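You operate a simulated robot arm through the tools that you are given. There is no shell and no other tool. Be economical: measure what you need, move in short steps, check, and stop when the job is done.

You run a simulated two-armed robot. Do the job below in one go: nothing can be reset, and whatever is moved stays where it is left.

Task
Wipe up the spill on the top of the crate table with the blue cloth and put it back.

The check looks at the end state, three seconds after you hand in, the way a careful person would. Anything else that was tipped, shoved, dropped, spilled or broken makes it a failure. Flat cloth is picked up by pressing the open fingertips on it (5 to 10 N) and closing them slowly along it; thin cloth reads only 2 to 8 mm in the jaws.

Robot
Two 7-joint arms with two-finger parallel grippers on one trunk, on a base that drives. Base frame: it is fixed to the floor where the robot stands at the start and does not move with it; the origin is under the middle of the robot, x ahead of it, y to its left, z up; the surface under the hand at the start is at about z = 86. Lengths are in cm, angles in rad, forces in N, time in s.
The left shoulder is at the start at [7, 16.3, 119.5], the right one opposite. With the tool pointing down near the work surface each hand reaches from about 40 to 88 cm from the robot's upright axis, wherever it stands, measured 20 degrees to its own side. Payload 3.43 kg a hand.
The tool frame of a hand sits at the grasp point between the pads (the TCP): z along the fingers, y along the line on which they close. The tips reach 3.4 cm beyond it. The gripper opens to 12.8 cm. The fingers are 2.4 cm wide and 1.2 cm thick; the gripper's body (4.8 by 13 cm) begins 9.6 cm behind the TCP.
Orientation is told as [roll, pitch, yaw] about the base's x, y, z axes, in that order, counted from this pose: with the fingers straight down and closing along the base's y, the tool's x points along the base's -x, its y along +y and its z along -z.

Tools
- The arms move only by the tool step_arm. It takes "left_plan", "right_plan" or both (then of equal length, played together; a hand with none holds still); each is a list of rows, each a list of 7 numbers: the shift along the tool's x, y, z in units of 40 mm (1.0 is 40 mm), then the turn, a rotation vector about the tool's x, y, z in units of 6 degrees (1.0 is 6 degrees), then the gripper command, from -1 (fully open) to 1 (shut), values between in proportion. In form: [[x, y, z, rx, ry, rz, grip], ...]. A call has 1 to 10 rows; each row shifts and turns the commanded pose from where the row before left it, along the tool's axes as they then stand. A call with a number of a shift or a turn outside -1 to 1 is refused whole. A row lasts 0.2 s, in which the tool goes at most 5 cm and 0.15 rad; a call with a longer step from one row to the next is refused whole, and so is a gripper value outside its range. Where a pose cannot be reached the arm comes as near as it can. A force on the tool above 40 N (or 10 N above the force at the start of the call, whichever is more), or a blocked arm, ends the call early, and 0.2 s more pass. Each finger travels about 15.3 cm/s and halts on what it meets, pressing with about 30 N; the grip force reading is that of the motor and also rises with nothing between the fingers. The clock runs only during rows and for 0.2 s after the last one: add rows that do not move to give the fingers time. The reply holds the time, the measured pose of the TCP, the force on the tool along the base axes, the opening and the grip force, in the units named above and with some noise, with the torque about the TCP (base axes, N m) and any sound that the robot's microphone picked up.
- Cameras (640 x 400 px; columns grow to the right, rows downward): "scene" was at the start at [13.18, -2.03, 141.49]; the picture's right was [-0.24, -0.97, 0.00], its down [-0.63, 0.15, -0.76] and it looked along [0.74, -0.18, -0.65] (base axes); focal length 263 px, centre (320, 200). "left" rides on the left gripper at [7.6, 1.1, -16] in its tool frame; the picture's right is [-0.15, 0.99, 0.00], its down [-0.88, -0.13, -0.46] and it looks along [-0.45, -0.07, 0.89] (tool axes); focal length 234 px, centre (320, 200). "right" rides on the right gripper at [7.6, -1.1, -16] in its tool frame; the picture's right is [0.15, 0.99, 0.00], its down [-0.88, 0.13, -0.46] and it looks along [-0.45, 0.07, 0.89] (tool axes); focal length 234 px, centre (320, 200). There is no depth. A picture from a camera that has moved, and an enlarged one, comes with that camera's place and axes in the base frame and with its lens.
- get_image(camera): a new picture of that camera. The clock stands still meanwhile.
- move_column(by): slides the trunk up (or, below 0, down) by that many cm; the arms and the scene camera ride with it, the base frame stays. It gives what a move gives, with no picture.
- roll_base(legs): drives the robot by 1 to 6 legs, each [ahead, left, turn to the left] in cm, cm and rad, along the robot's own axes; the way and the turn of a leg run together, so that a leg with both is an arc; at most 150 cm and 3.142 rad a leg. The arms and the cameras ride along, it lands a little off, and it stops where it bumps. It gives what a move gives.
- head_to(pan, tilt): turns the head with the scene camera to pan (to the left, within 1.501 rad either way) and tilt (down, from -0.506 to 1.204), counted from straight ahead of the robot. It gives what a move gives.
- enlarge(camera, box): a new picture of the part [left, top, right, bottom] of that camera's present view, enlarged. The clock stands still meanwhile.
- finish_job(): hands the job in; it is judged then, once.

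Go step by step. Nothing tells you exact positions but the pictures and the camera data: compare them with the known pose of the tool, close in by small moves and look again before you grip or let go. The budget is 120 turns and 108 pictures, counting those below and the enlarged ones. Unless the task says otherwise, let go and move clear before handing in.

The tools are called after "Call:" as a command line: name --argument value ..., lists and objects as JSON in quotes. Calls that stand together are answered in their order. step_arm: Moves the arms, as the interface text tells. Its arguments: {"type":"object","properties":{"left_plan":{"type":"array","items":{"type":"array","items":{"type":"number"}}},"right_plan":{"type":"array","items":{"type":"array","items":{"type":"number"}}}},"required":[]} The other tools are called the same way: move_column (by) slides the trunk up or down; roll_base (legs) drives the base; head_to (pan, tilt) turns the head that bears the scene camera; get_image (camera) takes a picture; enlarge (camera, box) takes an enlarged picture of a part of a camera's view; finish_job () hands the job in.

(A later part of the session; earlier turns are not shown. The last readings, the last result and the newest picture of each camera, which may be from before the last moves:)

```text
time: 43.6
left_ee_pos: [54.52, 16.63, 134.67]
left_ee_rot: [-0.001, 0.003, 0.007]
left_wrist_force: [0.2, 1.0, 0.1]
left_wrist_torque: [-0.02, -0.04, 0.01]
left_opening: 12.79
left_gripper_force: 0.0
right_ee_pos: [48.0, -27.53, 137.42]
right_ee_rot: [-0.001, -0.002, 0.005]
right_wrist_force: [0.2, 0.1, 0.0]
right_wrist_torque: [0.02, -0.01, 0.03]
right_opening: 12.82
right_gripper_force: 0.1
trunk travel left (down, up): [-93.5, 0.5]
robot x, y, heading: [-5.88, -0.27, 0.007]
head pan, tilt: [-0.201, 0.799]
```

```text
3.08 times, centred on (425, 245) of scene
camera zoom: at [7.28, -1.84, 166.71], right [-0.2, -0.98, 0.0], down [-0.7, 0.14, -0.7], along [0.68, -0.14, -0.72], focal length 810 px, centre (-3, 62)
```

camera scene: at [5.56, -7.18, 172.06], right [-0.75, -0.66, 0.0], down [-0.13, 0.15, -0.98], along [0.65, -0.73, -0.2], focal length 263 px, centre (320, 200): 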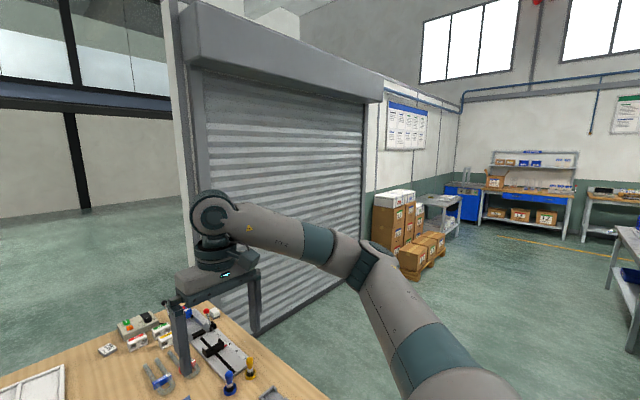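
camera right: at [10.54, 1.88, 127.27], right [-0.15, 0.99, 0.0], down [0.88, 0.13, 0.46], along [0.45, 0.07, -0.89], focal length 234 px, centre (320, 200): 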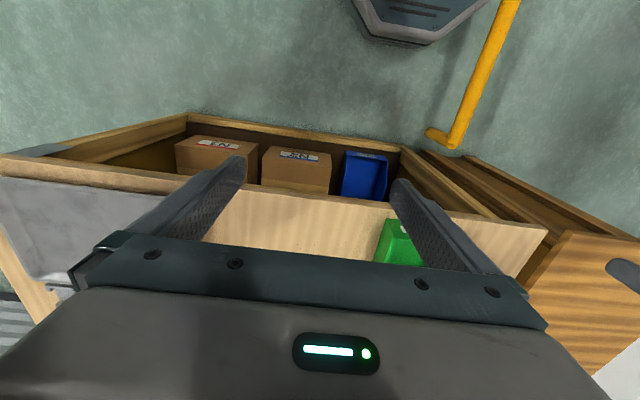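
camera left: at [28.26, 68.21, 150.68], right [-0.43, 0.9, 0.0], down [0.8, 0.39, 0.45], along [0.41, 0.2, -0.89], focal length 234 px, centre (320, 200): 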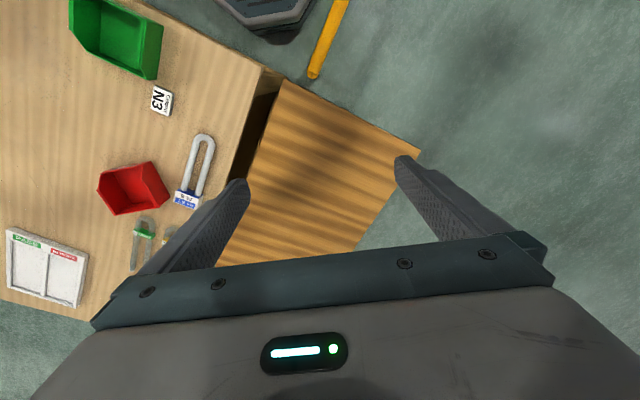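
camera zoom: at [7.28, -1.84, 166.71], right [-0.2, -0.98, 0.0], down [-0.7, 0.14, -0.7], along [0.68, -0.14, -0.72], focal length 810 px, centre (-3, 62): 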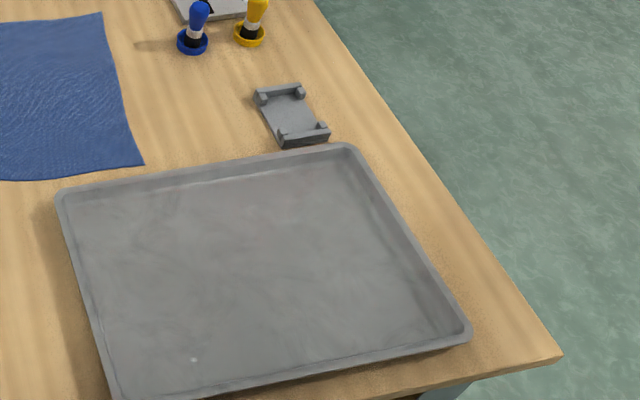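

The bench shows only wear marks. I'll zoom in on the tables near stacked boxes: one far right and one beyond the pillar on the left.

Call:
head_to --pan -1.0 --tilt 0.3

Call:
enlarge --camera "scene" --box '[290, 120, 450, 240]'

Call:
head_to --pan 0.6 --tilt 0.3

Call:
get_image --camera "scene"

```text
time: 44.7
left_ee_pos: [54.64, 16.59, 134.71]
left_ee_rot: [-0.001, 0.003, 0.007]
left_wrist_force: [0.8, 0.0, 0.1]
left_wrist_torque: [0.02, 0.0, -0.03]
left_opening: 12.81
left_gripper_force: 0.0
right_ee_pos: [47.98, -27.58, 137.49]
right_ee_rot: [-0.001, -0.002, 0.005]
right_wrist_force: [-0.5, 0.8, -1.1]
right_wrist_torque: [-0.02, -0.01, 0.01]
right_opening: 12.8
right_gripper_force: 0.1
trunk travel left (down, up): [-93.5, 0.5]
robot x, y, heading: [-5.54, -0.19, 0.004]
head pan, tilt: [-1.0, 0.3]
```

```text
3.33 times, centred on (370, 180) of scene
camera zoom: at [4.46, -8.09, 171.13], right [-0.84, -0.54, 0.0], down [-0.16, 0.25, -0.96], along [0.52, -0.8, -0.3], focal length 878 px, centre (153, 267)
```

zoom: 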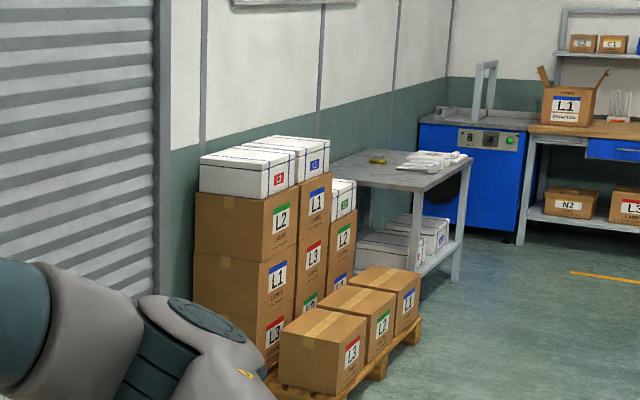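

```text
time: 46.4
left_ee_pos: [54.66, 16.64, 134.63]
left_ee_rot: [-0.001, 0.002, 0.008]
left_wrist_force: [-0.6, -0.9, 1.3]
left_wrist_torque: [-0.01, -0.02, -0.03]
left_opening: 12.78
left_gripper_force: 0.1
right_ee_pos: [47.92, -27.58, 137.46]
right_ee_rot: [-0.001, -0.003, 0.004]
right_wrist_force: [0.6, -0.7, 0.2]
right_wrist_torque: [0.02, 0.01, 0.0]
right_opening: 12.8
right_gripper_force: 0.1
trunk travel left (down, up): [-93.5, 0.5]
robot x, y, heading: [-5.34, -0.45, 0.007]
head pan, tilt: [0.6, 0.3]
```

```text
68 pictures are left
camera scene: at [7.06, 5.04, 171.14], right [0.57, -0.82, 0.0], down [-0.24, -0.17, -0.96], along [0.79, 0.54, -0.3], focal length 263 px, centre (320, 200)
```

scene: 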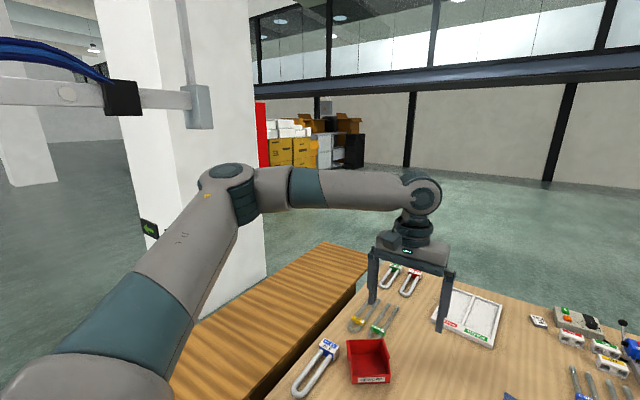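

The remaining unzoomed parts of the bench are its left strip and far corners. I'll check those at high zoom.

Call:
head_to --pan 0.1 --tilt 0.8

Call:
get_image --camera "scene"

Call:
enlarge --camera "scene" --box '[180, 190, 340, 310]'

Call:
enlarge --camera "scene" --box '[400, 100, 540, 205]'

Call:
enlarge --camera "scene" --box '[220, 90, 380, 210]'

```text
time: 47.3
left_ee_pos: [54.72, 16.52, 134.72]
left_ee_rot: [0.001, 0.003, 0.006]
left_wrist_force: [-0.7, -0.6, 0.0]
left_wrist_torque: [0.01, -0.01, 0.0]
left_opening: 12.81
left_gripper_force: 0.0
right_ee_pos: [48.0, -27.49, 137.4]
right_ee_rot: [-0.001, -0.002, 0.004]
right_wrist_force: [-0.1, -0.7, -0.6]
right_wrist_torque: [0.05, 0.02, 0.01]
right_opening: 12.8
right_gripper_force: 0.0
trunk travel left (down, up): [-93.5, 0.5]
robot x, y, heading: [-5.61, -0.53, 0.002]
head pan, tilt: [0.099, 0.799]
```

```text
67 pictures are left
camera scene: at [7.4, 0.59, 166.71], right [0.1, -0.99, 0.0], down [-0.71, -0.07, -0.7], along [0.69, 0.07, -0.72], focal length 263 px, centre (320, 200)
```

scene: 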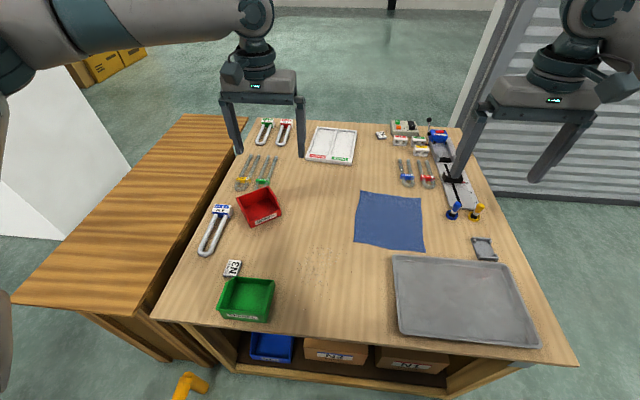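

```text
3.33 times, centred on (260, 250) of scene
camera zoom: at [7.4, 0.59, 166.71], right [0.1, -0.99, 0.0], down [-0.71, -0.07, -0.7], along [0.69, 0.07, -0.72], focal length 878 px, centre (520, 33)
```

zoom: 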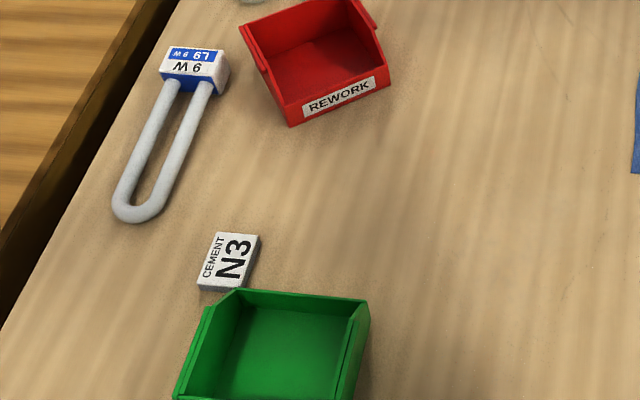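

```text
3.81 times, centred on (470, 152) of scene
camera zoom: at [7.4, 0.59, 166.71], right [0.1, -0.99, 0.0], down [-0.71, -0.07, -0.7], along [0.69, 0.07, -0.72], focal length 1003 px, centre (-251, 381)
```

zoom: 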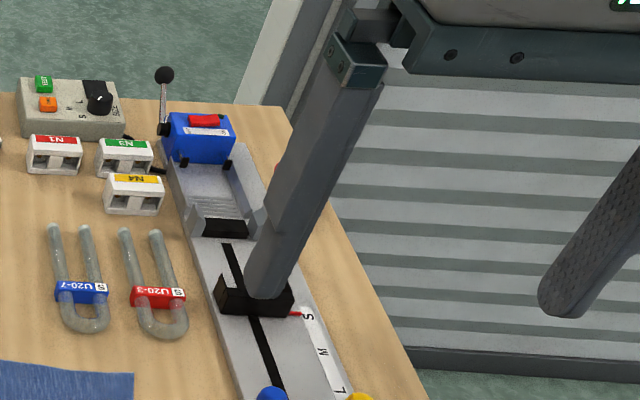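

```text
3.33 times, centred on (300, 150) of scene
camera zoom: at [7.4, 0.59, 166.71], right [0.1, -0.99, 0.0], down [-0.71, -0.07, -0.7], along [0.69, 0.07, -0.72], focal length 878 px, centre (387, 367)
```

zoom: 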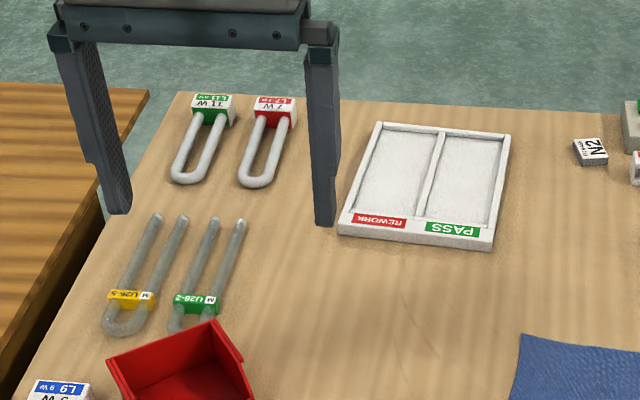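

There's a recurring speckled patch near bench (55, 5). I'll zoom hard on that and on the thin curved marks beyond it.

Call:
enlarge --camera "scene" --box '[285, 230, 375, 290]'

Call:
enlarge --camera "scene" --box '[280, 165, 370, 225]'

Call:
enlarge --camera "left" --box '[0, 0, 400, 250]'

```text
6.67 times, centred on (330, 260) of scene
camera zoom: at [7.4, 0.59, 166.71], right [0.1, -0.99, 0.0], down [-0.71, -0.07, -0.7], along [0.69, 0.07, -0.72], focal length 1756 px, centre (253, -200)
```

zoom: 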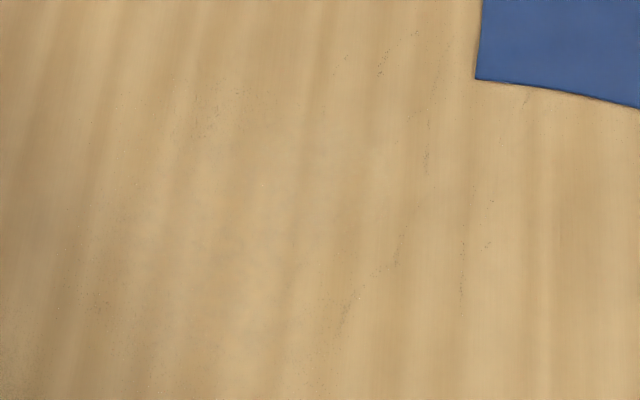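

```text
6.67 times, centred on (325, 195) of scene
camera zoom: at [7.4, 0.59, 166.71], right [0.1, -0.99, 0.0], down [-0.71, -0.07, -0.7], along [0.69, 0.07, -0.72], focal length 1756 px, centre (287, 233)
```

zoom: 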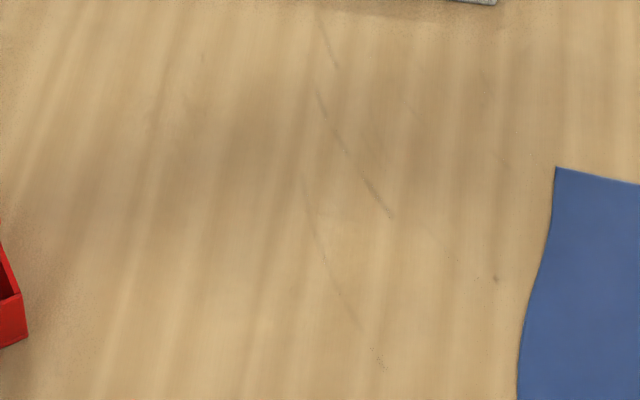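

```text
1.60 times, centred on (200, 125) of left
camera zoom: at [47.13, 17.63, 150.67], right [0.14, 0.99, 0.0], down [0.88, -0.12, 0.45], along [0.45, -0.06, -0.89], focal length 375 px, centre (512, 320)
```

zoom: 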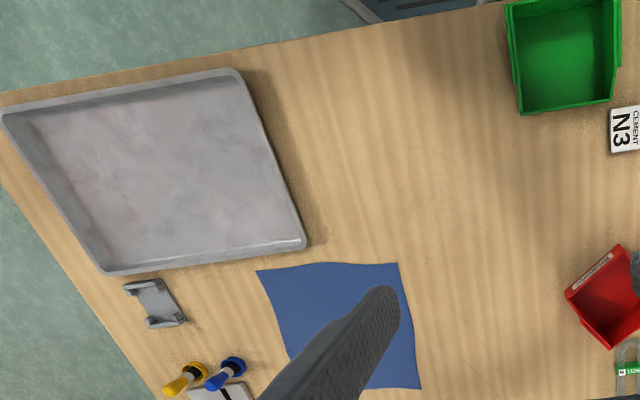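

The bench has no spill. I'll zoom in on the group of boxes beyond the pillar, from a spot where the pillar and arm don't hide it.

Call:
head_to --pan 0.5 --tilt 0.2

Call:
enlarge --camera "scene" --box '[250, 120, 410, 220]'

Call:
head_to --pan -0.3 --tilt 0.2

Call:
get_image --camera "scene"

```text
time: 48.3
left_ee_pos: [54.71, 16.64, 134.63]
left_ee_rot: [0.001, 0.002, 0.007]
left_wrist_force: [-0.6, 0.8, 0.3]
left_wrist_torque: [0.02, 0.01, 0.01]
left_opening: 12.79
left_gripper_force: 0.1
right_ee_pos: [48.08, -27.48, 137.42]
right_ee_rot: [-0.001, -0.002, 0.007]
right_wrist_force: [0.2, -0.8, -0.4]
right_wrist_torque: [0.0, 0.02, 0.0]
right_opening: 12.81
right_gripper_force: 0.1
trunk travel left (down, up): [-93.5, 0.5]
robot x, y, heading: [-5.8, -0.39, 0.005]
head pan, tilt: [0.499, 0.201]
```

```text
4.00 times, centred on (330, 170) of scene
camera zoom: at [7.54, 4.23, 172.06], right [0.48, -0.88, 0.0], down [-0.18, -0.1, -0.98], along [0.86, 0.47, -0.2], focal length 1054 px, centre (280, 320)
```

zoom: 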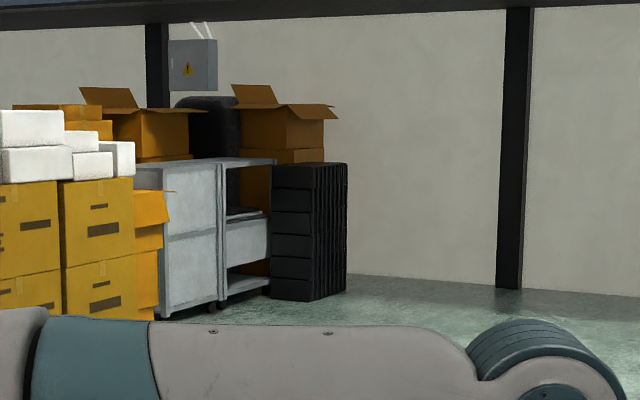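

```text
time: 49.5
left_ee_pos: [54.58, 16.53, 134.64]
left_ee_rot: [-0.001, 0.003, 0.007]
left_wrist_force: [0.4, -0.5, 0.1]
left_wrist_torque: [0.03, 0.02, 0.0]
left_opening: 12.8
left_gripper_force: 0.0
right_ee_pos: [47.93, -27.54, 137.49]
right_ee_rot: [-0.001, -0.002, 0.005]
right_wrist_force: [-0.9, 0.0, 0.0]
right_wrist_torque: [0.0, 0.02, -0.02]
right_opening: 12.79
right_gripper_force: 0.2
trunk travel left (down, up): [-93.5, 0.5]
robot x, y, heading: [-5.89, -0.07, 0.001]
head pan, tilt: [-0.3, 0.201]
```

```text
59 pictures are left
camera scene: at [8.29, -2.96, 172.07], right [-0.29, -0.96, 0.0], down [-0.19, 0.06, -0.98], along [0.94, -0.29, -0.2], focal length 263 px, centre (320, 200)
```

scene: 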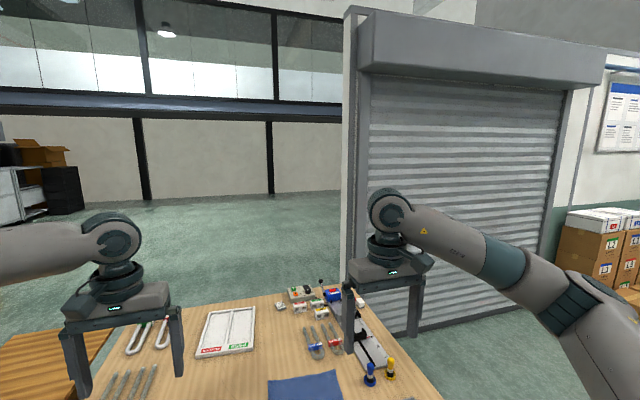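

I suspect one of the dark blotches on the crate-like table, near (57, 75), may be real rather than a shadow. I'll return there with a different arm pose and compare.

Call:
roll_base --legs '[[0, 24, 0], [0, 0, 1.0]]'

Call:
head_to --pan -0.2 --tilt 0.75

Call:
get_image --camera "scene"

```text
time: 53.8
left_ee_pos: [12.89, 83.52, 134.7]
left_ee_rot: [0.001, 0.0, 1.003]
left_wrist_force: [0.0, -0.2, 0.0]
left_wrist_torque: [0.01, 0.03, -0.04]
left_opening: 12.8
left_gripper_force: 0.1
right_ee_pos: [46.39, 53.97, 137.52]
right_ee_rot: [0.0, -0.002, 1.003]
right_wrist_force: [-0.8, 0.4, 0.2]
right_wrist_torque: [0.02, 0.0, 0.03]
right_opening: 12.8
right_gripper_force: 0.0
trunk travel left (down, up): [-93.5, 0.5]
robot x, y, heading: [-5.77, 23.35, 1.004]
head pan, tilt: [-0.3, 0.201]
```

```text
time: 54.8
left_ee_pos: [12.87, 83.54, 134.65]
left_ee_rot: [0.001, 0.002, 1.002]
left_wrist_force: [-1.0, -0.4, 0.1]
left_wrist_torque: [-0.02, 0.0, 0.02]
left_opening: 12.77
left_gripper_force: 0.1
right_ee_pos: [46.38, 54.1, 137.39]
right_ee_rot: [0.0, -0.004, 1.004]
right_wrist_force: [0.1, -0.4, -0.2]
right_wrist_torque: [-0.02, 0.01, 0.0]
right_opening: 12.78
right_gripper_force: 0.0
trunk travel left (down, up): [-93.5, 0.5]
robot x, y, heading: [-5.71, 23.72, 1.001]
head pan, tilt: [-0.201, 0.75]
```

```text
58 pictures are left
camera scene: at [2.77, 33.99, 167.11], right [0.72, -0.7, 0.0], down [-0.47, -0.49, -0.73], along [0.51, 0.53, -0.68], focal length 263 px, centre (320, 200)
```

scene: 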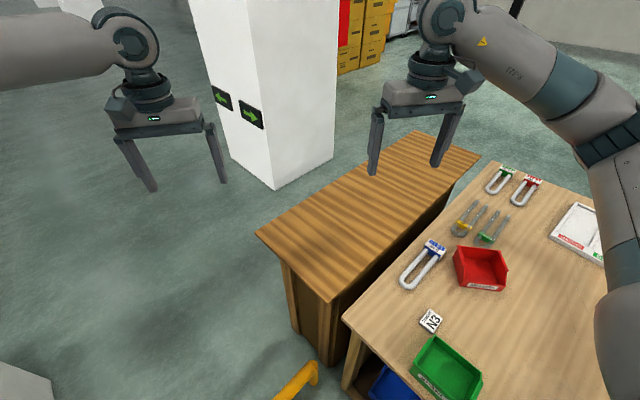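

The dark blotches moved with the arms, so they were shadows. I'll do one hard zoom on this clean-looking top for a clear film, and check the right hand camera above it.

Call:
enlarge --camera "scene" --box '[290, 190, 400, 270]'

Call:
get_image --camera "right"

Call:
get_image --camera "left"

```text
5.00 times, centred on (345, 230) of scene
camera zoom: at [2.77, 33.99, 167.11], right [0.72, -0.7, 0.0], down [-0.47, -0.49, -0.73], along [0.51, 0.53, -0.68], focal length 1317 px, centre (195, 50)
```

zoom: 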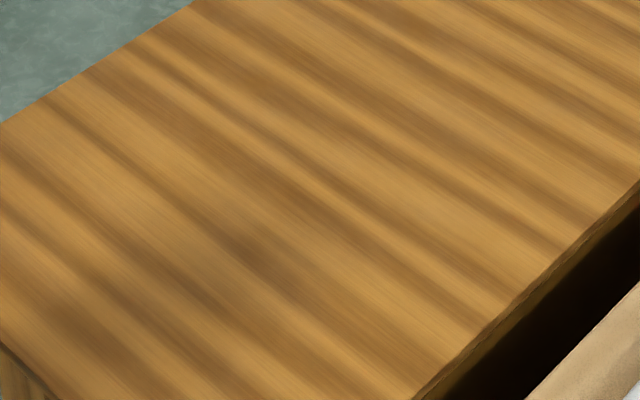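

```text
56 pictures are left
camera right: at [43.18, 46.99, 153.28], right [-0.91, 0.41, 0.0], down [0.36, 0.81, 0.46], along [0.19, 0.42, -0.89], focal length 234 px, centre (320, 200)
```

right: 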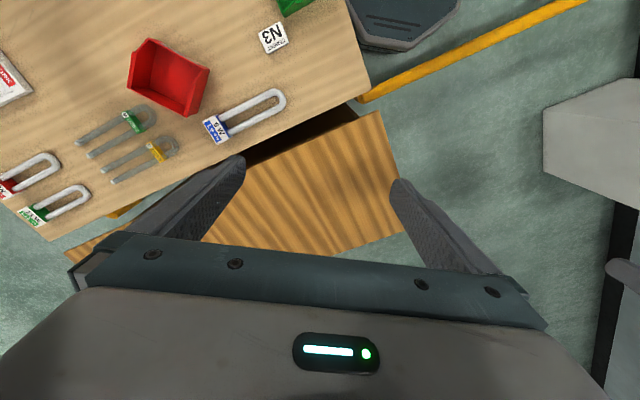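

```text
55 pictures are left
camera left: at [7.87, 77.75, 150.67], right [-0.76, 0.65, 0.0], down [0.58, 0.67, 0.45], along [0.3, 0.34, -0.89], focal length 234 px, centre (320, 200)
```

left: 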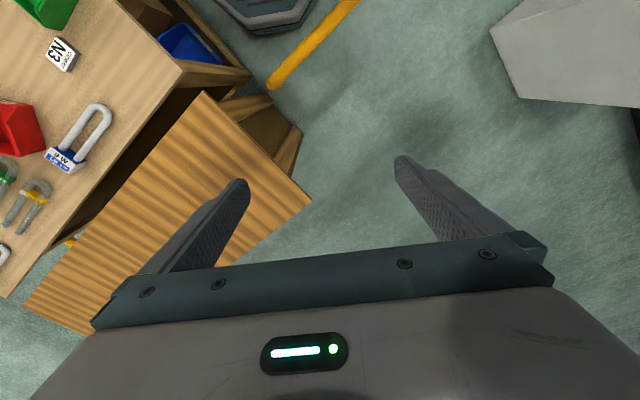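

The near tables look clean, so the white table with the blue bins (crates) across the aisle is the next candidate. I'll turn toward it and look at its top.

Call:
roll_base --legs '[[0, 0, -1.0], [-20, -24, 0], [0, 0, -1.3]]'

Call:
head_to --pan -0.45 --tilt 0.5

Call:
get_image --camera "scene"

```text
time: 62.6
left_ee_pos: [7.13, -54.02, 134.63]
left_ee_rot: [0.001, 0.003, -1.284]
left_wrist_force: [0.4, -0.1, -0.5]
left_wrist_torque: [0.0, 0.0, -0.01]
left_opening: 12.78
left_gripper_force: 0.0
right_ee_pos: [-37.19, -59.87, 137.45]
right_ee_rot: [0.0, -0.002, -1.285]
right_wrist_force: [-0.1, 0.4, 0.0]
right_wrist_torque: [0.01, 0.01, -0.02]
right_opening: 12.81
right_gripper_force: 0.1
trunk travel left (down, up): [-93.5, 0.5]
robot x, y, heading: [-25.78, -0.81, -1.284]
head pan, tilt: [-0.201, 0.75]
```

```text
time: 63.4
left_ee_pos: [7.07, -54.13, 134.9]
left_ee_rot: [-0.001, 0.002, -1.285]
left_wrist_force: [0.6, 0.2, -0.4]
left_wrist_torque: [0.0, 0.0, 0.01]
left_opening: 12.79
left_gripper_force: 0.0
right_ee_pos: [-37.23, -59.92, 137.48]
right_ee_rot: [0.0, -0.002, -1.285]
right_wrist_force: [-0.8, -0.4, -0.7]
right_wrist_torque: [0.0, 0.01, 0.0]
right_opening: 12.79
right_gripper_force: 0.0
trunk travel left (down, up): [-93.5, 0.5]
robot x, y, heading: [-25.68, -0.53, -1.286]
head pan, tilt: [-0.45, 0.499]
```

```text
54 pictures are left
camera scene: at [-26.0, -14.69, 169.29], right [-0.99, 0.16, 0.0], down [0.08, 0.47, -0.88], along [-0.14, -0.87, -0.48], focal length 263 px, centre (320, 200)
```

scene: 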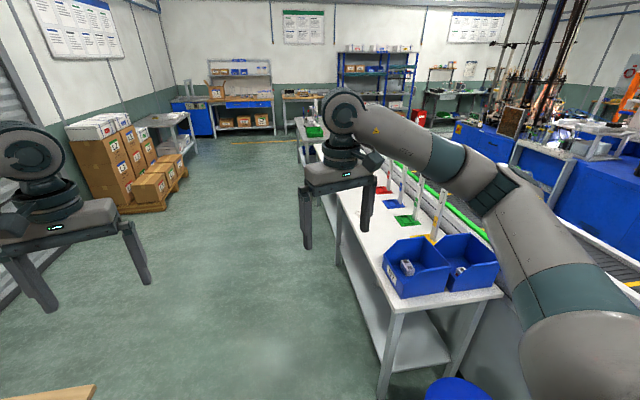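

I'll zoom in on the white table's top and on the grey table by the boxes once more.

Call:
enlarge --camera "scene" --box '[340, 170, 510, 300]'

Call:
enlarge --camera "scene" --box '[130, 90, 230, 150]'

```text
3.08 times, centred on (425, 235) of scene
camera zoom: at [-26.0, -14.69, 169.29], right [-0.99, 0.16, 0.0], down [0.08, 0.47, -0.88], along [-0.14, -0.87, -0.48], focal length 810 px, centre (-3, 92)
```

zoom: 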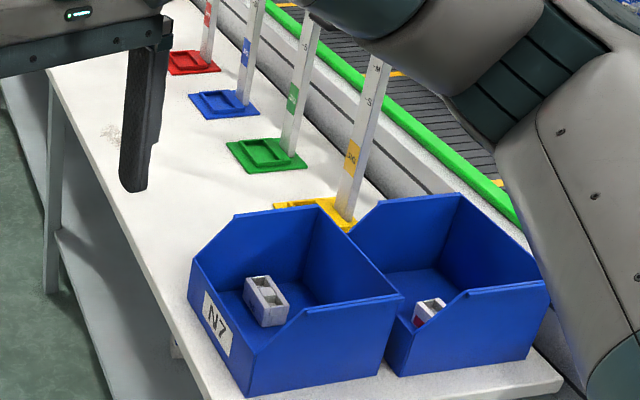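

```text
6.40 times, centred on (180, 120) of scene
camera zoom: at [-26.0, -14.69, 169.29], right [-0.99, 0.16, 0.0], down [0.08, 0.47, -0.88], along [-0.14, -0.87, -0.48], focal length 1686 px, centre (1216, 712)
```

zoom: 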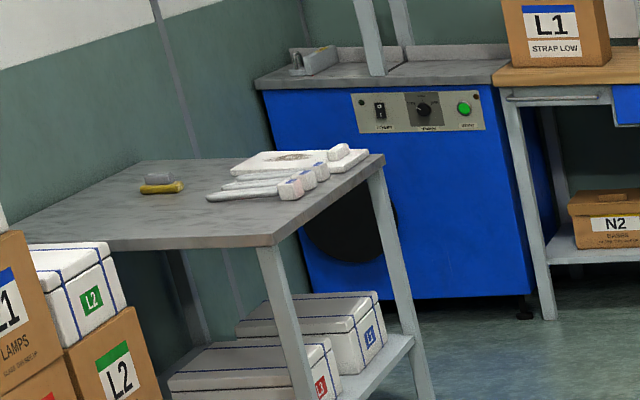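

There's a greyish blotch on the white table, partly hidden by my right finger. I'll turn a bit so I can see it.

Call:
roll_base --legs '[[0, 0, 0.5]]'

Call:
head_to --pan -0.95 --tilt 0.5

Call:
get_image --camera "scene"

Call:
enlarge --camera "scene" --box '[280, 130, 440, 250]'

```text
time: 65.2
left_ee_pos: [28.91, -31.16, 134.7]
left_ee_rot: [0.001, 0.002, -0.772]
left_wrist_force: [0.6, -0.5, 0.1]
left_wrist_torque: [0.01, -0.03, 0.0]
left_opening: 12.81
left_gripper_force: 0.1
right_ee_pos: [-6.96, -58.02, 137.53]
right_ee_rot: [0.003, -0.002, -0.772]
right_wrist_force: [-0.3, -0.3, -0.2]
right_wrist_torque: [0.04, -0.03, -0.01]
right_opening: 12.8
right_gripper_force: 0.0
trunk travel left (down, up): [-93.5, 0.5]
robot x, y, heading: [-25.97, -0.93, -0.776]
head pan, tilt: [-0.45, 0.499]
```

```text
time: 66.2
left_ee_pos: [28.9, -31.04, 134.63]
left_ee_rot: [0.0, 0.002, -0.77]
left_wrist_force: [0.1, 0.0, -0.2]
left_wrist_torque: [-0.01, -0.01, 0.0]
left_opening: 12.81
left_gripper_force: 0.0
right_ee_pos: [-6.79, -57.84, 137.49]
right_ee_rot: [0.0, -0.002, -0.773]
right_wrist_force: [0.6, 0.1, -0.6]
right_wrist_torque: [-0.01, 0.01, -0.02]
right_opening: 12.79
right_gripper_force: 0.1
trunk travel left (down, up): [-93.5, 0.5]
robot x, y, heading: [-25.93, -0.48, -0.773]
head pan, tilt: [-0.949, 0.499]
```

```text
51 pictures are left
camera scene: at [-23.63, -13.36, 169.3], right [-0.99, 0.15, 0.0], down [0.07, 0.47, -0.88], along [-0.13, -0.87, -0.48], focal length 263 px, centre (320, 200)
```

scene: 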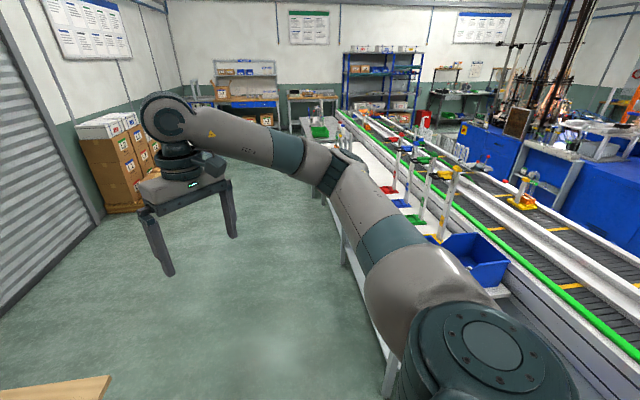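

```text
3.33 times, centred on (360, 190) of scene
camera zoom: at [-23.63, -13.36, 169.3], right [-0.99, 0.15, 0.0], down [0.07, 0.47, -0.88], along [-0.13, -0.87, -0.48], focal length 878 px, centre (187, 233)
```

zoom: 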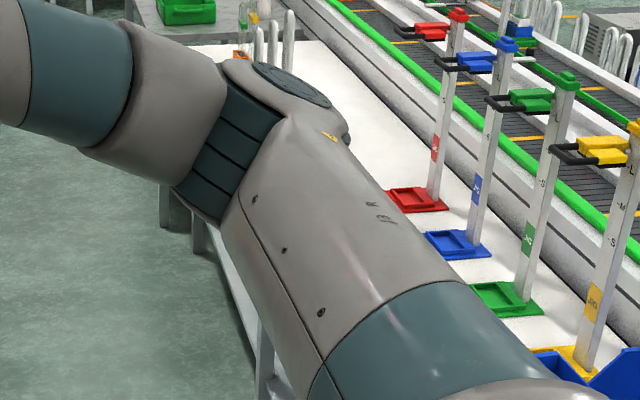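

The arm itself hides the spot at about (-70, -146). I'll drive into the aisle and face it squarely, so that I see it between the hands.

Call:
roll_base --legs '[[0, 0, -0.797], [55, 28, 0], [0, 0, -0.6]]'

Call:
head_to --pan -0.1 --tilt 0.7

Call:
get_image --camera "scene"

```text
time: 73.4
left_ee_pos: [-16.43, -115.57, 134.62]
left_ee_rot: [0.0, 0.002, -2.156]
left_wrist_force: [0.2, 0.1, -0.4]
left_wrist_torque: [0.02, 0.03, 0.0]
left_opening: 12.8
left_gripper_force: 0.0
right_ee_pos: [-49.3, -85.42, 137.46]
right_ee_rot: [0.001, -0.003, -2.156]
right_wrist_force: [-0.5, -0.5, -0.5]
right_wrist_torque: [0.02, 0.0, 0.04]
right_opening: 12.79
right_gripper_force: 0.1
trunk travel left (down, up): [-93.5, 0.5]
robot x, y, heading: [3.32, -56.2, -2.167]
head pan, tilt: [-0.949, 0.499]
```

```text
time: 74.5
left_ee_pos: [-16.45, -115.52, 134.69]
left_ee_rot: [-0.001, 0.002, -2.154]
left_wrist_force: [0.2, 0.3, 0.4]
left_wrist_torque: [0.0, 0.0, 0.01]
left_opening: 12.81
left_gripper_force: 0.0
right_ee_pos: [-49.49, -85.37, 137.44]
right_ee_rot: [-0.001, -0.001, -2.156]
right_wrist_force: [-0.2, 0.7, -0.8]
right_wrist_torque: [-0.02, 0.01, 0.0]
right_opening: 12.78
right_gripper_force: 0.1
trunk travel left (down, up): [-93.5, 0.5]
robot x, y, heading: [2.55, -56.26, -2.161]
head pan, tilt: [-0.099, 0.7]
```

```text
49 pictures are left
camera scene: at [-5.21, -66.88, 167.53], right [-0.77, 0.63, 0.0], down [0.41, 0.5, -0.76], along [-0.48, -0.59, -0.64], focal length 263 px, centre (320, 200)
```

scene: 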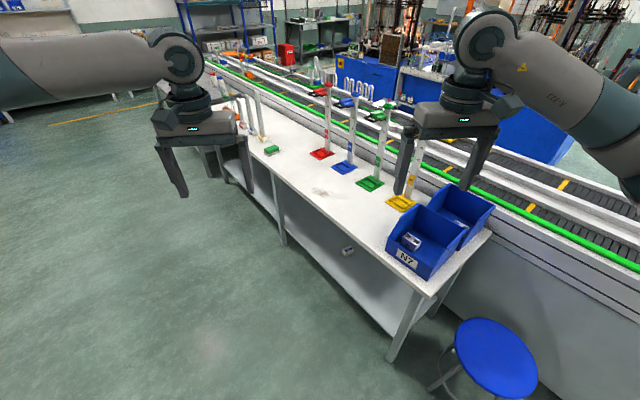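

A faint spot shows on the white table at pixel (325, 190). I'll zoom in on it.

Call:
enlarge --camera "scene" --box '[270, 150, 430, 270]'

Call:
enlarge --camera "scene" --box '[290, 170, 360, 215]'

```text
3.33 times, centred on (350, 210) of scene
camera zoom: at [-5.21, -66.88, 167.53], right [-0.77, 0.63, 0.0], down [0.41, 0.5, -0.76], along [-0.48, -0.59, -0.64], focal length 878 px, centre (220, 167)
```

zoom: 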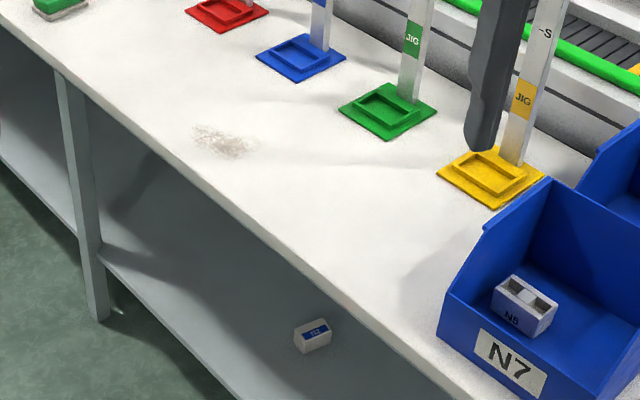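

```text
8.89 times, centred on (325, 192) of scene
camera zoom: at [-5.21, -66.88, 167.53], right [-0.77, 0.63, 0.0], down [0.41, 0.5, -0.76], along [-0.48, -0.59, -0.64], focal length 2341 px, centre (276, 267)
```

zoom: 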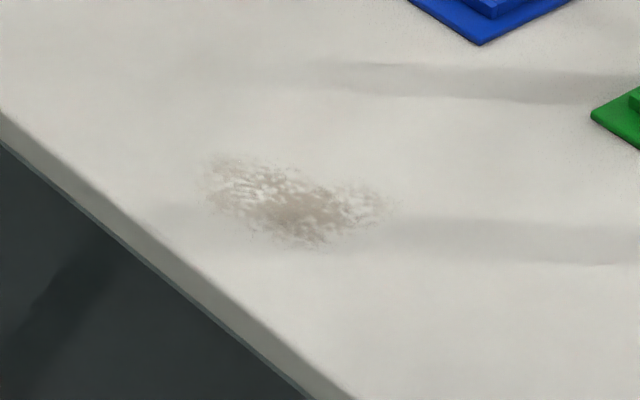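

The spill is found: a brownish speckled patch, about 11 × 8 cm, at roughly (-71, -146, 86) on the white crate table. I'll go back to the bench for the cloth, which spans x 63–92, y -33 to -7.

Call:
roll_base --legs '[[12, 0, 0], [0, 0, 2.161], [0, 66, 0], [4, 0, 0]]'

Call:
head_to --pan -0.2 --tilt 0.8

Call:
move_column --by -24

Call:
get_image --camera "scene"

```text
time: 84.7
left_ee_pos: [57.67, 17.56, 135.48]
left_ee_rot: [-0.001, -0.01, 0.025]
left_wrist_force: [-0.9, 0.2, 0.3]
left_wrist_torque: [0.03, -0.16, -0.01]
left_opening: 12.78
left_gripper_force: 0.1
right_ee_pos: [51.88, -26.66, 137.98]
right_ee_rot: [-0.001, -0.011, 0.024]
right_wrist_force: [-0.8, -1.3, 0.3]
right_wrist_torque: [0.03, -0.18, 0.01]
right_opening: 12.78
right_gripper_force: 0.1
trunk travel left (down, up): [-93.5, 0.5]
robot x, y, heading: [-1.03, -0.56, 0.024]
head pan, tilt: [-0.099, 0.7]
```

```text
time: 85.4
left_ee_pos: [58.26, 17.58, 134.96]
left_ee_rot: [-0.002, -0.004, 0.026]
left_wrist_force: [-0.1, 0.3, 0.2]
left_wrist_torque: [-0.01, -0.03, 0.01]
left_opening: 12.81
left_gripper_force: 0.0
right_ee_pos: [52.47, -26.75, 137.6]
right_ee_rot: [0.002, -0.004, 0.027]
right_wrist_force: [-0.6, 0.5, -0.7]
right_wrist_torque: [-0.01, -0.06, 0.02]
right_opening: 12.8
right_gripper_force: 0.1
trunk travel left (down, up): [-93.5, 0.5]
robot x, y, heading: [-1.06, -0.34, 0.027]
head pan, tilt: [-0.201, 0.799]
```

```text
time: 87.9
left_ee_pos: [58.71, 17.62, 110.77]
left_ee_rot: [0.001, -0.001, 0.024]
left_wrist_force: [-0.4, 0.6, -0.1]
left_wrist_torque: [0.01, 0.0, -0.03]
left_opening: 12.8
left_gripper_force: 0.1
right_ee_pos: [52.91, -26.64, 113.49]
right_ee_rot: [-0.002, -0.002, 0.025]
right_wrist_force: [-0.2, -0.3, -0.2]
right_wrist_torque: [0.01, 0.0, 0.02]
right_opening: 12.8
right_gripper_force: 0.1
trunk travel left (down, up): [-69.5, 24.5]
robot x, y, heading: [-1.32, -0.31, 0.027]
head pan, tilt: [-0.201, 0.799]
```

```text
46 pictures are left
camera scene: at [11.72, -1.76, 142.71], right [-0.18, -0.98, 0.0], down [-0.71, 0.13, -0.7], along [0.69, -0.12, -0.72], focal length 263 px, centre (320, 200)
```

scene: 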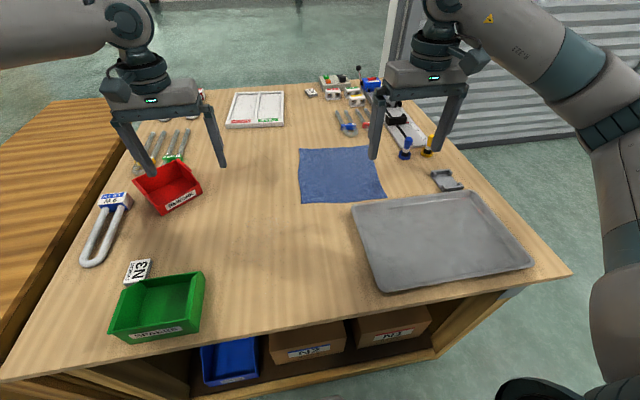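

The cloth's near edge is at x ≈ 65. I'll bring the right hand to above (68.5, -18.5), narrow the gripper, and then look.

Call:
step_arm --right_plan '[[-0.79, 0.385, 0.5, 0, 0, 0, -0.5], [-0.79, 0.385, 0.5, 0, 0, 0, -0.2], [-0.79, 0.385, 0.5, 0, 0, 0, 0.0], [-0.79, 0.385, 0.5, 0, 0, 0, 0.0], [-0.79, 0.385, 0.5, 0, 0, 0, 0.0], [0, 0, 0.8, 0, 0, 0, 0], [0, 0, 0, 0, 0, 0, 0]]'

Call:
get_image --camera "right"

Call:
get_image --camera "scene"

```text
time: 89.5
left_ee_pos: [58.67, 17.68, 110.76]
left_ee_rot: [-0.001, 0.0, 0.026]
left_wrist_force: [-0.8, 0.5, 0.9]
left_wrist_torque: [-0.02, 0.01, -0.01]
left_opening: 12.77
left_gripper_force: 0.1
right_ee_pos: [68.73, -18.43, 100.28]
right_ee_rot: [0.001, -0.002, 0.027]
right_wrist_force: [-0.7, 0.3, 0.7]
right_wrist_torque: [0.01, 0.0, -0.03]
right_opening: 6.4
right_gripper_force: 0.1
trunk travel left (down, up): [-69.5, 24.5]
robot x, y, heading: [-1.27, -0.44, 0.025]
head pan, tilt: [-0.201, 0.799]
```

```text
45 pictures are left
camera right: at [61.11, -19.78, 116.05], right [-0.17, 0.99, 0.0], down [0.88, 0.15, 0.46], along [0.45, 0.08, -0.89], focal length 234 px, centre (320, 200)
```

right: 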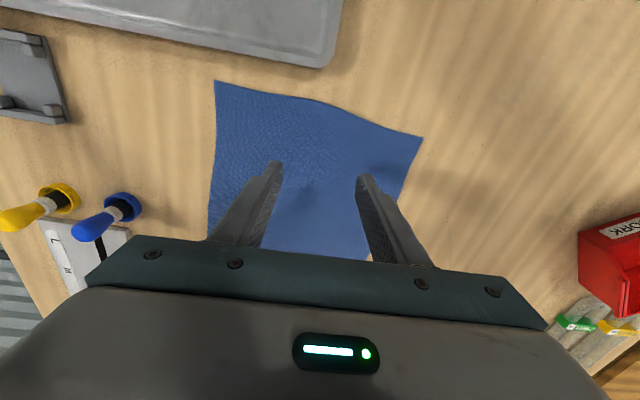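

```text
44 pictures are left
camera scene: at [11.72, -1.71, 142.71], right [-0.18, -0.98, 0.0], down [-0.71, 0.13, -0.7], along [0.69, -0.12, -0.72], focal length 263 px, centre (320, 200)
```

scene: 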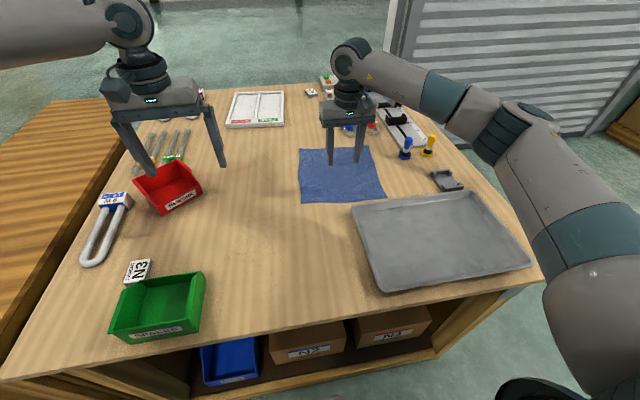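

The fingers straddle the near edge of the cloth and the tips are at z ≈ 97. I'll lower to just above the cloth.

Call:
step_arm --right_plan '[[0.2, 0, 0.75, 0, 0, 0, 0], [0, 0, 0.75, 0, 0, 0, 0], [0, 0, 0.6, 0, 0, 0, 0], [0, 0, 0.4, 0, 0, 0, 0], [0, 0, 0, 0, 0, 0, 0]]'

```text
time: 90.7
left_ee_pos: [58.7, 17.69, 110.77]
left_ee_rot: [0.0, 0.001, 0.025]
left_wrist_force: [-0.3, -0.1, -0.4]
left_wrist_torque: [0.0, 0.0, 0.02]
left_opening: 12.79
left_gripper_force: 0.1
right_ee_pos: [67.76, -18.45, 90.35]
right_ee_rot: [0.0, -0.001, 0.027]
right_wrist_force: [-0.1, -0.2, 0.1]
right_wrist_torque: [-0.01, 0.02, 0.01]
right_opening: 6.41
right_gripper_force: 0.1
trunk travel left (down, up): [-69.5, 24.5]
robot x, y, heading: [-1.08, -0.29, 0.021]
head pan, tilt: [-0.201, 0.799]
```

Tips are about 1 cm above the bench. I'll lower in small steps until I feel 5–10 N.

Call:
step_arm --right_plan '[[0, 0, 0.1, 0, 0, 0, 0], [0, 0, 0.1, 0, 0, 0, 0], [0, 0, 0, 0, 0, 0, 0]]'

```text
time: 91.5
left_ee_pos: [58.73, 17.64, 110.91]
left_ee_rot: [0.0, 0.003, 0.026]
left_wrist_force: [0.5, -0.2, -1.0]
left_wrist_torque: [0.04, -0.05, -0.04]
left_opening: 12.8
left_gripper_force: 0.0
right_ee_pos: [67.78, -18.52, 89.6]
right_ee_rot: [0.001, -0.004, 0.024]
right_wrist_force: [0.1, 0.8, 3.1]
right_wrist_torque: [-0.05, 0.04, -0.02]
right_opening: 6.41
right_gripper_force: 0.0
trunk travel left (down, up): [-69.5, 24.5]
robot x, y, heading: [-0.95, -0.49, 0.021]
head pan, tilt: [-0.201, 0.799]
```

Contact begins at 3 N. I'll press slightly more.

Call:
step_arm --right_plan '[[0, 0, 0.08, 0, 0, 0, 0], [0, 0, 0, 0, 0, 0, 0]]'

```text
time: 92.1
left_ee_pos: [58.5, 17.62, 110.91]
left_ee_rot: [-0.001, -0.001, 0.026]
left_wrist_force: [-0.4, 0.3, -0.4]
left_wrist_torque: [0.03, 0.0, 0.02]
left_opening: 12.79
left_gripper_force: 0.0
right_ee_pos: [67.73, -18.54, 89.49]
right_ee_rot: [0.002, -0.01, 0.023]
right_wrist_force: [5.3, -2.3, 24.3]
right_wrist_torque: [-0.4, -0.04, 0.08]
right_opening: 6.41
right_gripper_force: 0.0
trunk travel left (down, up): [-69.5, 24.5]
robot x, y, heading: [-1.05, -0.26, 0.03]
head pan, tilt: [-0.201, 0.799]
```

24 N is too much, so I'll ease off to about 8 N and close slowly.

Call:
step_arm --right_plan '[[0, 0, -0.06, 0, 0, 0, 0], [0, 0, 0, 0, 0, 0, 0]]'

```text
time: 92.7
left_ee_pos: [58.57, 17.78, 110.77]
left_ee_rot: [-0.001, 0.0, 0.026]
left_wrist_force: [-0.5, -0.2, -0.6]
left_wrist_torque: [0.01, 0.03, -0.01]
left_opening: 12.79
left_gripper_force: 0.0
right_ee_pos: [67.66, -18.51, 89.51]
right_ee_rot: [0.0, -0.003, 0.026]
right_wrist_force: [4.9, -0.4, 20.0]
right_wrist_torque: [-0.15, -0.12, 0.03]
right_opening: 6.44
right_gripper_force: 0.3
trunk travel left (down, up): [-69.5, 24.5]
robot x, y, heading: [-1.0, -0.31, 0.024]
head pan, tilt: [-0.201, 0.799]
```

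Call:
step_arm --right_plan '[[0, 0, -0.04, 0, 0, 0, 0], [0, 0, 0, 0, 0, 0, 0]]'

```text
time: 93.3
left_ee_pos: [58.58, 17.67, 110.84]
left_ee_rot: [0.0, 0.0, 0.027]
left_wrist_force: [0.1, 0.5, -0.2]
left_wrist_torque: [-0.01, -0.02, 0.0]
left_opening: 12.79
left_gripper_force: 0.0
right_ee_pos: [67.7, -18.51, 89.51]
right_ee_rot: [-0.001, 0.0, 0.026]
right_wrist_force: [1.8, 2.2, 9.3]
right_wrist_torque: [0.14, -0.03, 0.0]
right_opening: 6.41
right_gripper_force: 0.1
trunk travel left (down, up): [-69.5, 24.5]
robot x, y, heading: [-1.02, -0.35, 0.022]
head pan, tilt: [-0.201, 0.799]
```

The press is now about 9 N, so I'll close slowly.

Call:
step_arm --right_plan '[[0, 0, 0, 0, 0, 0, 0.1], [0, 0, 0, 0, 0, 0, 0.2], [0, 0, 0, 0, 0, 0, 0.3], [0, 0, 0, 0, 0, 0, 0.4], [0, 0, 0, 0, 0, 0, 0.5], [0, 0, 0, 0, 0, 0, 0.6], [0, 0, 0, 0, 0, 0, 0.7], [0, 0, 0, 0, 0, 0, 0.8], [0, 0, 0, 0, 0, 0, 0.9], [0, 0, 0, 0, 0, 0, 1.0]]'

Call:
get_image --camera "right"

```text
time: 95.5
left_ee_pos: [58.68, 17.53, 110.79]
left_ee_rot: [-0.001, -0.001, 0.027]
left_wrist_force: [-0.1, 0.1, -0.3]
left_wrist_torque: [-0.01, 0.04, 0.0]
left_opening: 12.79
left_gripper_force: 0.1
right_ee_pos: [67.79, -18.6, 89.75]
right_ee_rot: [0.0, -0.002, 0.026]
right_wrist_force: [-0.1, 0.5, 1.0]
right_wrist_torque: [0.01, 0.0, 0.03]
right_opening: 0.23
right_gripper_force: 29.9
trunk travel left (down, up): [-69.5, 24.5]
robot x, y, heading: [-1.18, -0.21, 0.029]
head pan, tilt: [-0.201, 0.799]
```

```text
43 pictures are left
camera right: at [60.17, -19.91, 105.38], right [-0.17, 0.99, 0.0], down [0.88, 0.15, 0.46], along [0.45, 0.08, -0.89], focal length 234 px, centre (320, 200)
```

right: 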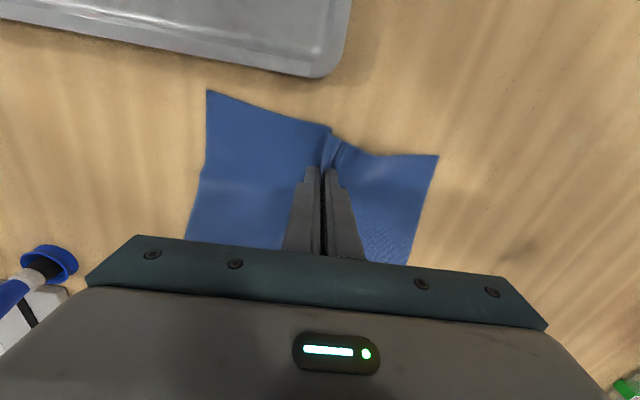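

The cloth is pinched at 2.3 mm with a fold visible. I'll lift it.

Call:
step_arm --right_plan '[[0, 0, -0.5, 0, 0, 0, 1], [0, 0, -0.7, 0, 0, 0, 1], [0, 0, -0.8, 0, 0, 0, 1], [0, 0, -0.8, 0, 0, 0, 1], [0, 0, -0.8, 0, 0, 0, 1], [0, 0, -0.8, 0, 0, 0, 1], [0, 0, -0.8, 0, 0, 0, 1], [0, 0, 0, 0, 0, 0, 1]]'

Call:
get_image --camera "scene"

```text
time: 97.3
left_ee_pos: [58.85, 17.57, 110.74]
left_ee_rot: [-0.001, 0.0, 0.026]
left_wrist_force: [0.2, -0.5, -0.6]
left_wrist_torque: [0.02, 0.0, 0.01]
left_opening: 12.8
left_gripper_force: 0.0
right_ee_pos: [67.73, -18.86, 110.38]
right_ee_rot: [-0.001, -0.002, 0.023]
right_wrist_force: [0.4, 0.8, 0.0]
right_wrist_torque: [0.01, 0.01, -0.02]
right_opening: 0.24
right_gripper_force: 29.9
trunk travel left (down, up): [-69.5, 24.5]
robot x, y, heading: [-1.33, -0.5, 0.027]
head pan, tilt: [-0.201, 0.799]
```

```text
42 pictures are left
camera scene: at [11.77, -1.78, 142.7], right [-0.18, -0.98, 0.0], down [-0.71, 0.13, -0.7], along [0.69, -0.12, -0.72], focal length 263 px, centre (320, 200)
```

scene: 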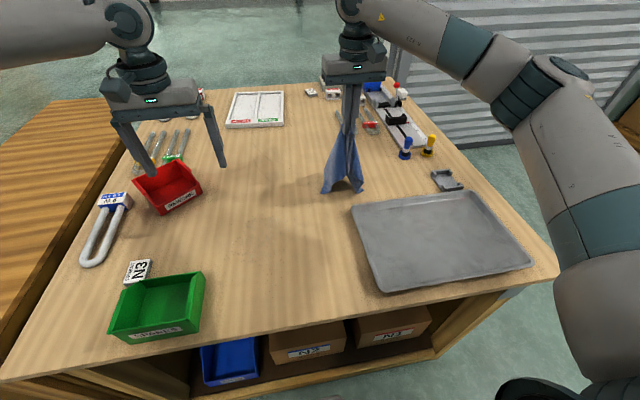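

The cloth hangs from the right hand. I'll raise the trunk, back away and drive down the aisle, then turn toward the white table.

Call:
move_column --by 24

Call:
roll_base --legs '[[-15, 0, 0], [0, -85, 0], [0, -80, 0], [21, 0, 0], [0, 0, -1.56]]'

Call:
head_to --pan -0.9 --tilt 0.6

Call:
get_image --camera "scene"

```text
time: 99.8
left_ee_pos: [58.86, 17.75, 134.83]
left_ee_rot: [-0.001, 0.0, 0.024]
left_wrist_force: [0.6, -0.4, 0.1]
left_wrist_torque: [0.02, 0.01, 0.0]
left_opening: 12.8
left_gripper_force: 0.1
right_ee_pos: [67.75, -18.8, 134.52]
right_ee_rot: [0.0, -0.002, 0.025]
right_wrist_force: [0.1, -1.1, 0.2]
right_wrist_torque: [0.03, 0.02, -0.03]
right_opening: 0.22
right_gripper_force: 30.4
trunk travel left (down, up): [-93.5, 0.5]
robot x, y, heading: [-1.36, -0.04, 0.026]
head pan, tilt: [-0.201, 0.799]
```

```text
time: 114.1
left_ee_pos: [24.66, -224.19, 134.8]
left_ee_rot: [-0.001, 0.0, -1.563]
left_wrist_force: [-1.1, -0.4, 0.2]
left_wrist_torque: [-0.05, 0.0, 0.01]
left_opening: 12.79
left_gripper_force: 0.0
right_ee_pos: [-11.83, -232.49, 134.52]
right_ee_rot: [0.0, -0.003, -1.563]
right_wrist_force: [0.1, 0.1, 0.1]
right_wrist_torque: [0.01, 0.01, 0.04]
right_opening: 0.23
right_gripper_force: 30.8
trunk travel left (down, up): [-93.5, 0.5]
robot x, y, heading: [8.14, -164.18, -1.56]
head pan, tilt: [-0.201, 0.799]
```

```text
time: 115.2
left_ee_pos: [24.73, -224.21, 134.79]
left_ee_rot: [0.0, 0.0, -1.562]
left_wrist_force: [0.4, 0.2, -1.1]
left_wrist_torque: [-0.01, 0.03, 0.01]
left_opening: 12.8
left_gripper_force: 0.0
right_ee_pos: [-11.89, -232.54, 134.5]
right_ee_rot: [0.0, -0.002, -1.564]
right_wrist_force: [-0.6, 0.9, 0.1]
right_wrist_torque: [0.01, 0.0, 0.02]
right_opening: 0.26
right_gripper_force: 30.1
trunk travel left (down, up): [-93.5, 0.5]
robot x, y, heading: [7.61, -163.78, -1.566]
head pan, tilt: [-0.901, 0.6]
```

```text
41 pictures are left
camera scene: at [0.8, -174.63, 168.39], right [-0.63, 0.78, 0.0], down [0.44, 0.35, -0.82], along [-0.64, -0.52, -0.57], focal length 263 px, centre (320, 200)
```

scene: 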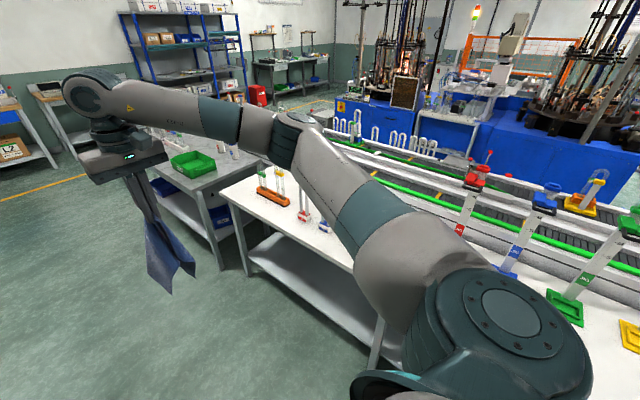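

The cloth is still held. Before wiping I'll check that no other table here has a spill, especially the grey one by the boxes.

Call:
head_to --pan 0.4 --tilt 0.4

Call:
get_image --camera "scene"

```text
time: 116.7
left_ee_pos: [24.67, -224.26, 134.81]
left_ee_rot: [0.0, -0.001, -1.561]
left_wrist_force: [-0.6, -0.3, -0.3]
left_wrist_torque: [-0.02, 0.01, 0.02]
left_opening: 12.8
left_gripper_force: 0.1
right_ee_pos: [-11.8, -232.34, 134.57]
right_ee_rot: [-0.001, -0.003, -1.564]
right_wrist_force: [-0.9, 0.4, 0.0]
right_wrist_torque: [0.0, 0.01, 0.02]
right_opening: 0.23
right_gripper_force: 29.6
trunk travel left (down, up): [-93.5, 0.5]
robot x, y, heading: [7.25, -163.85, -1.564]
head pan, tilt: [0.4, 0.4]
```

```text
40 pictures are left
camera scene: at [11.32, -177.6, 170.21], right [-0.92, -0.39, 0.0], down [-0.15, 0.36, -0.92], along [0.36, -0.85, -0.39], focal length 263 px, centre (320, 200)
```

scene: 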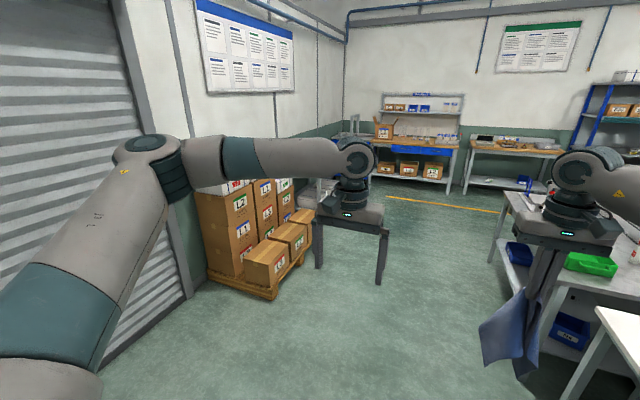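

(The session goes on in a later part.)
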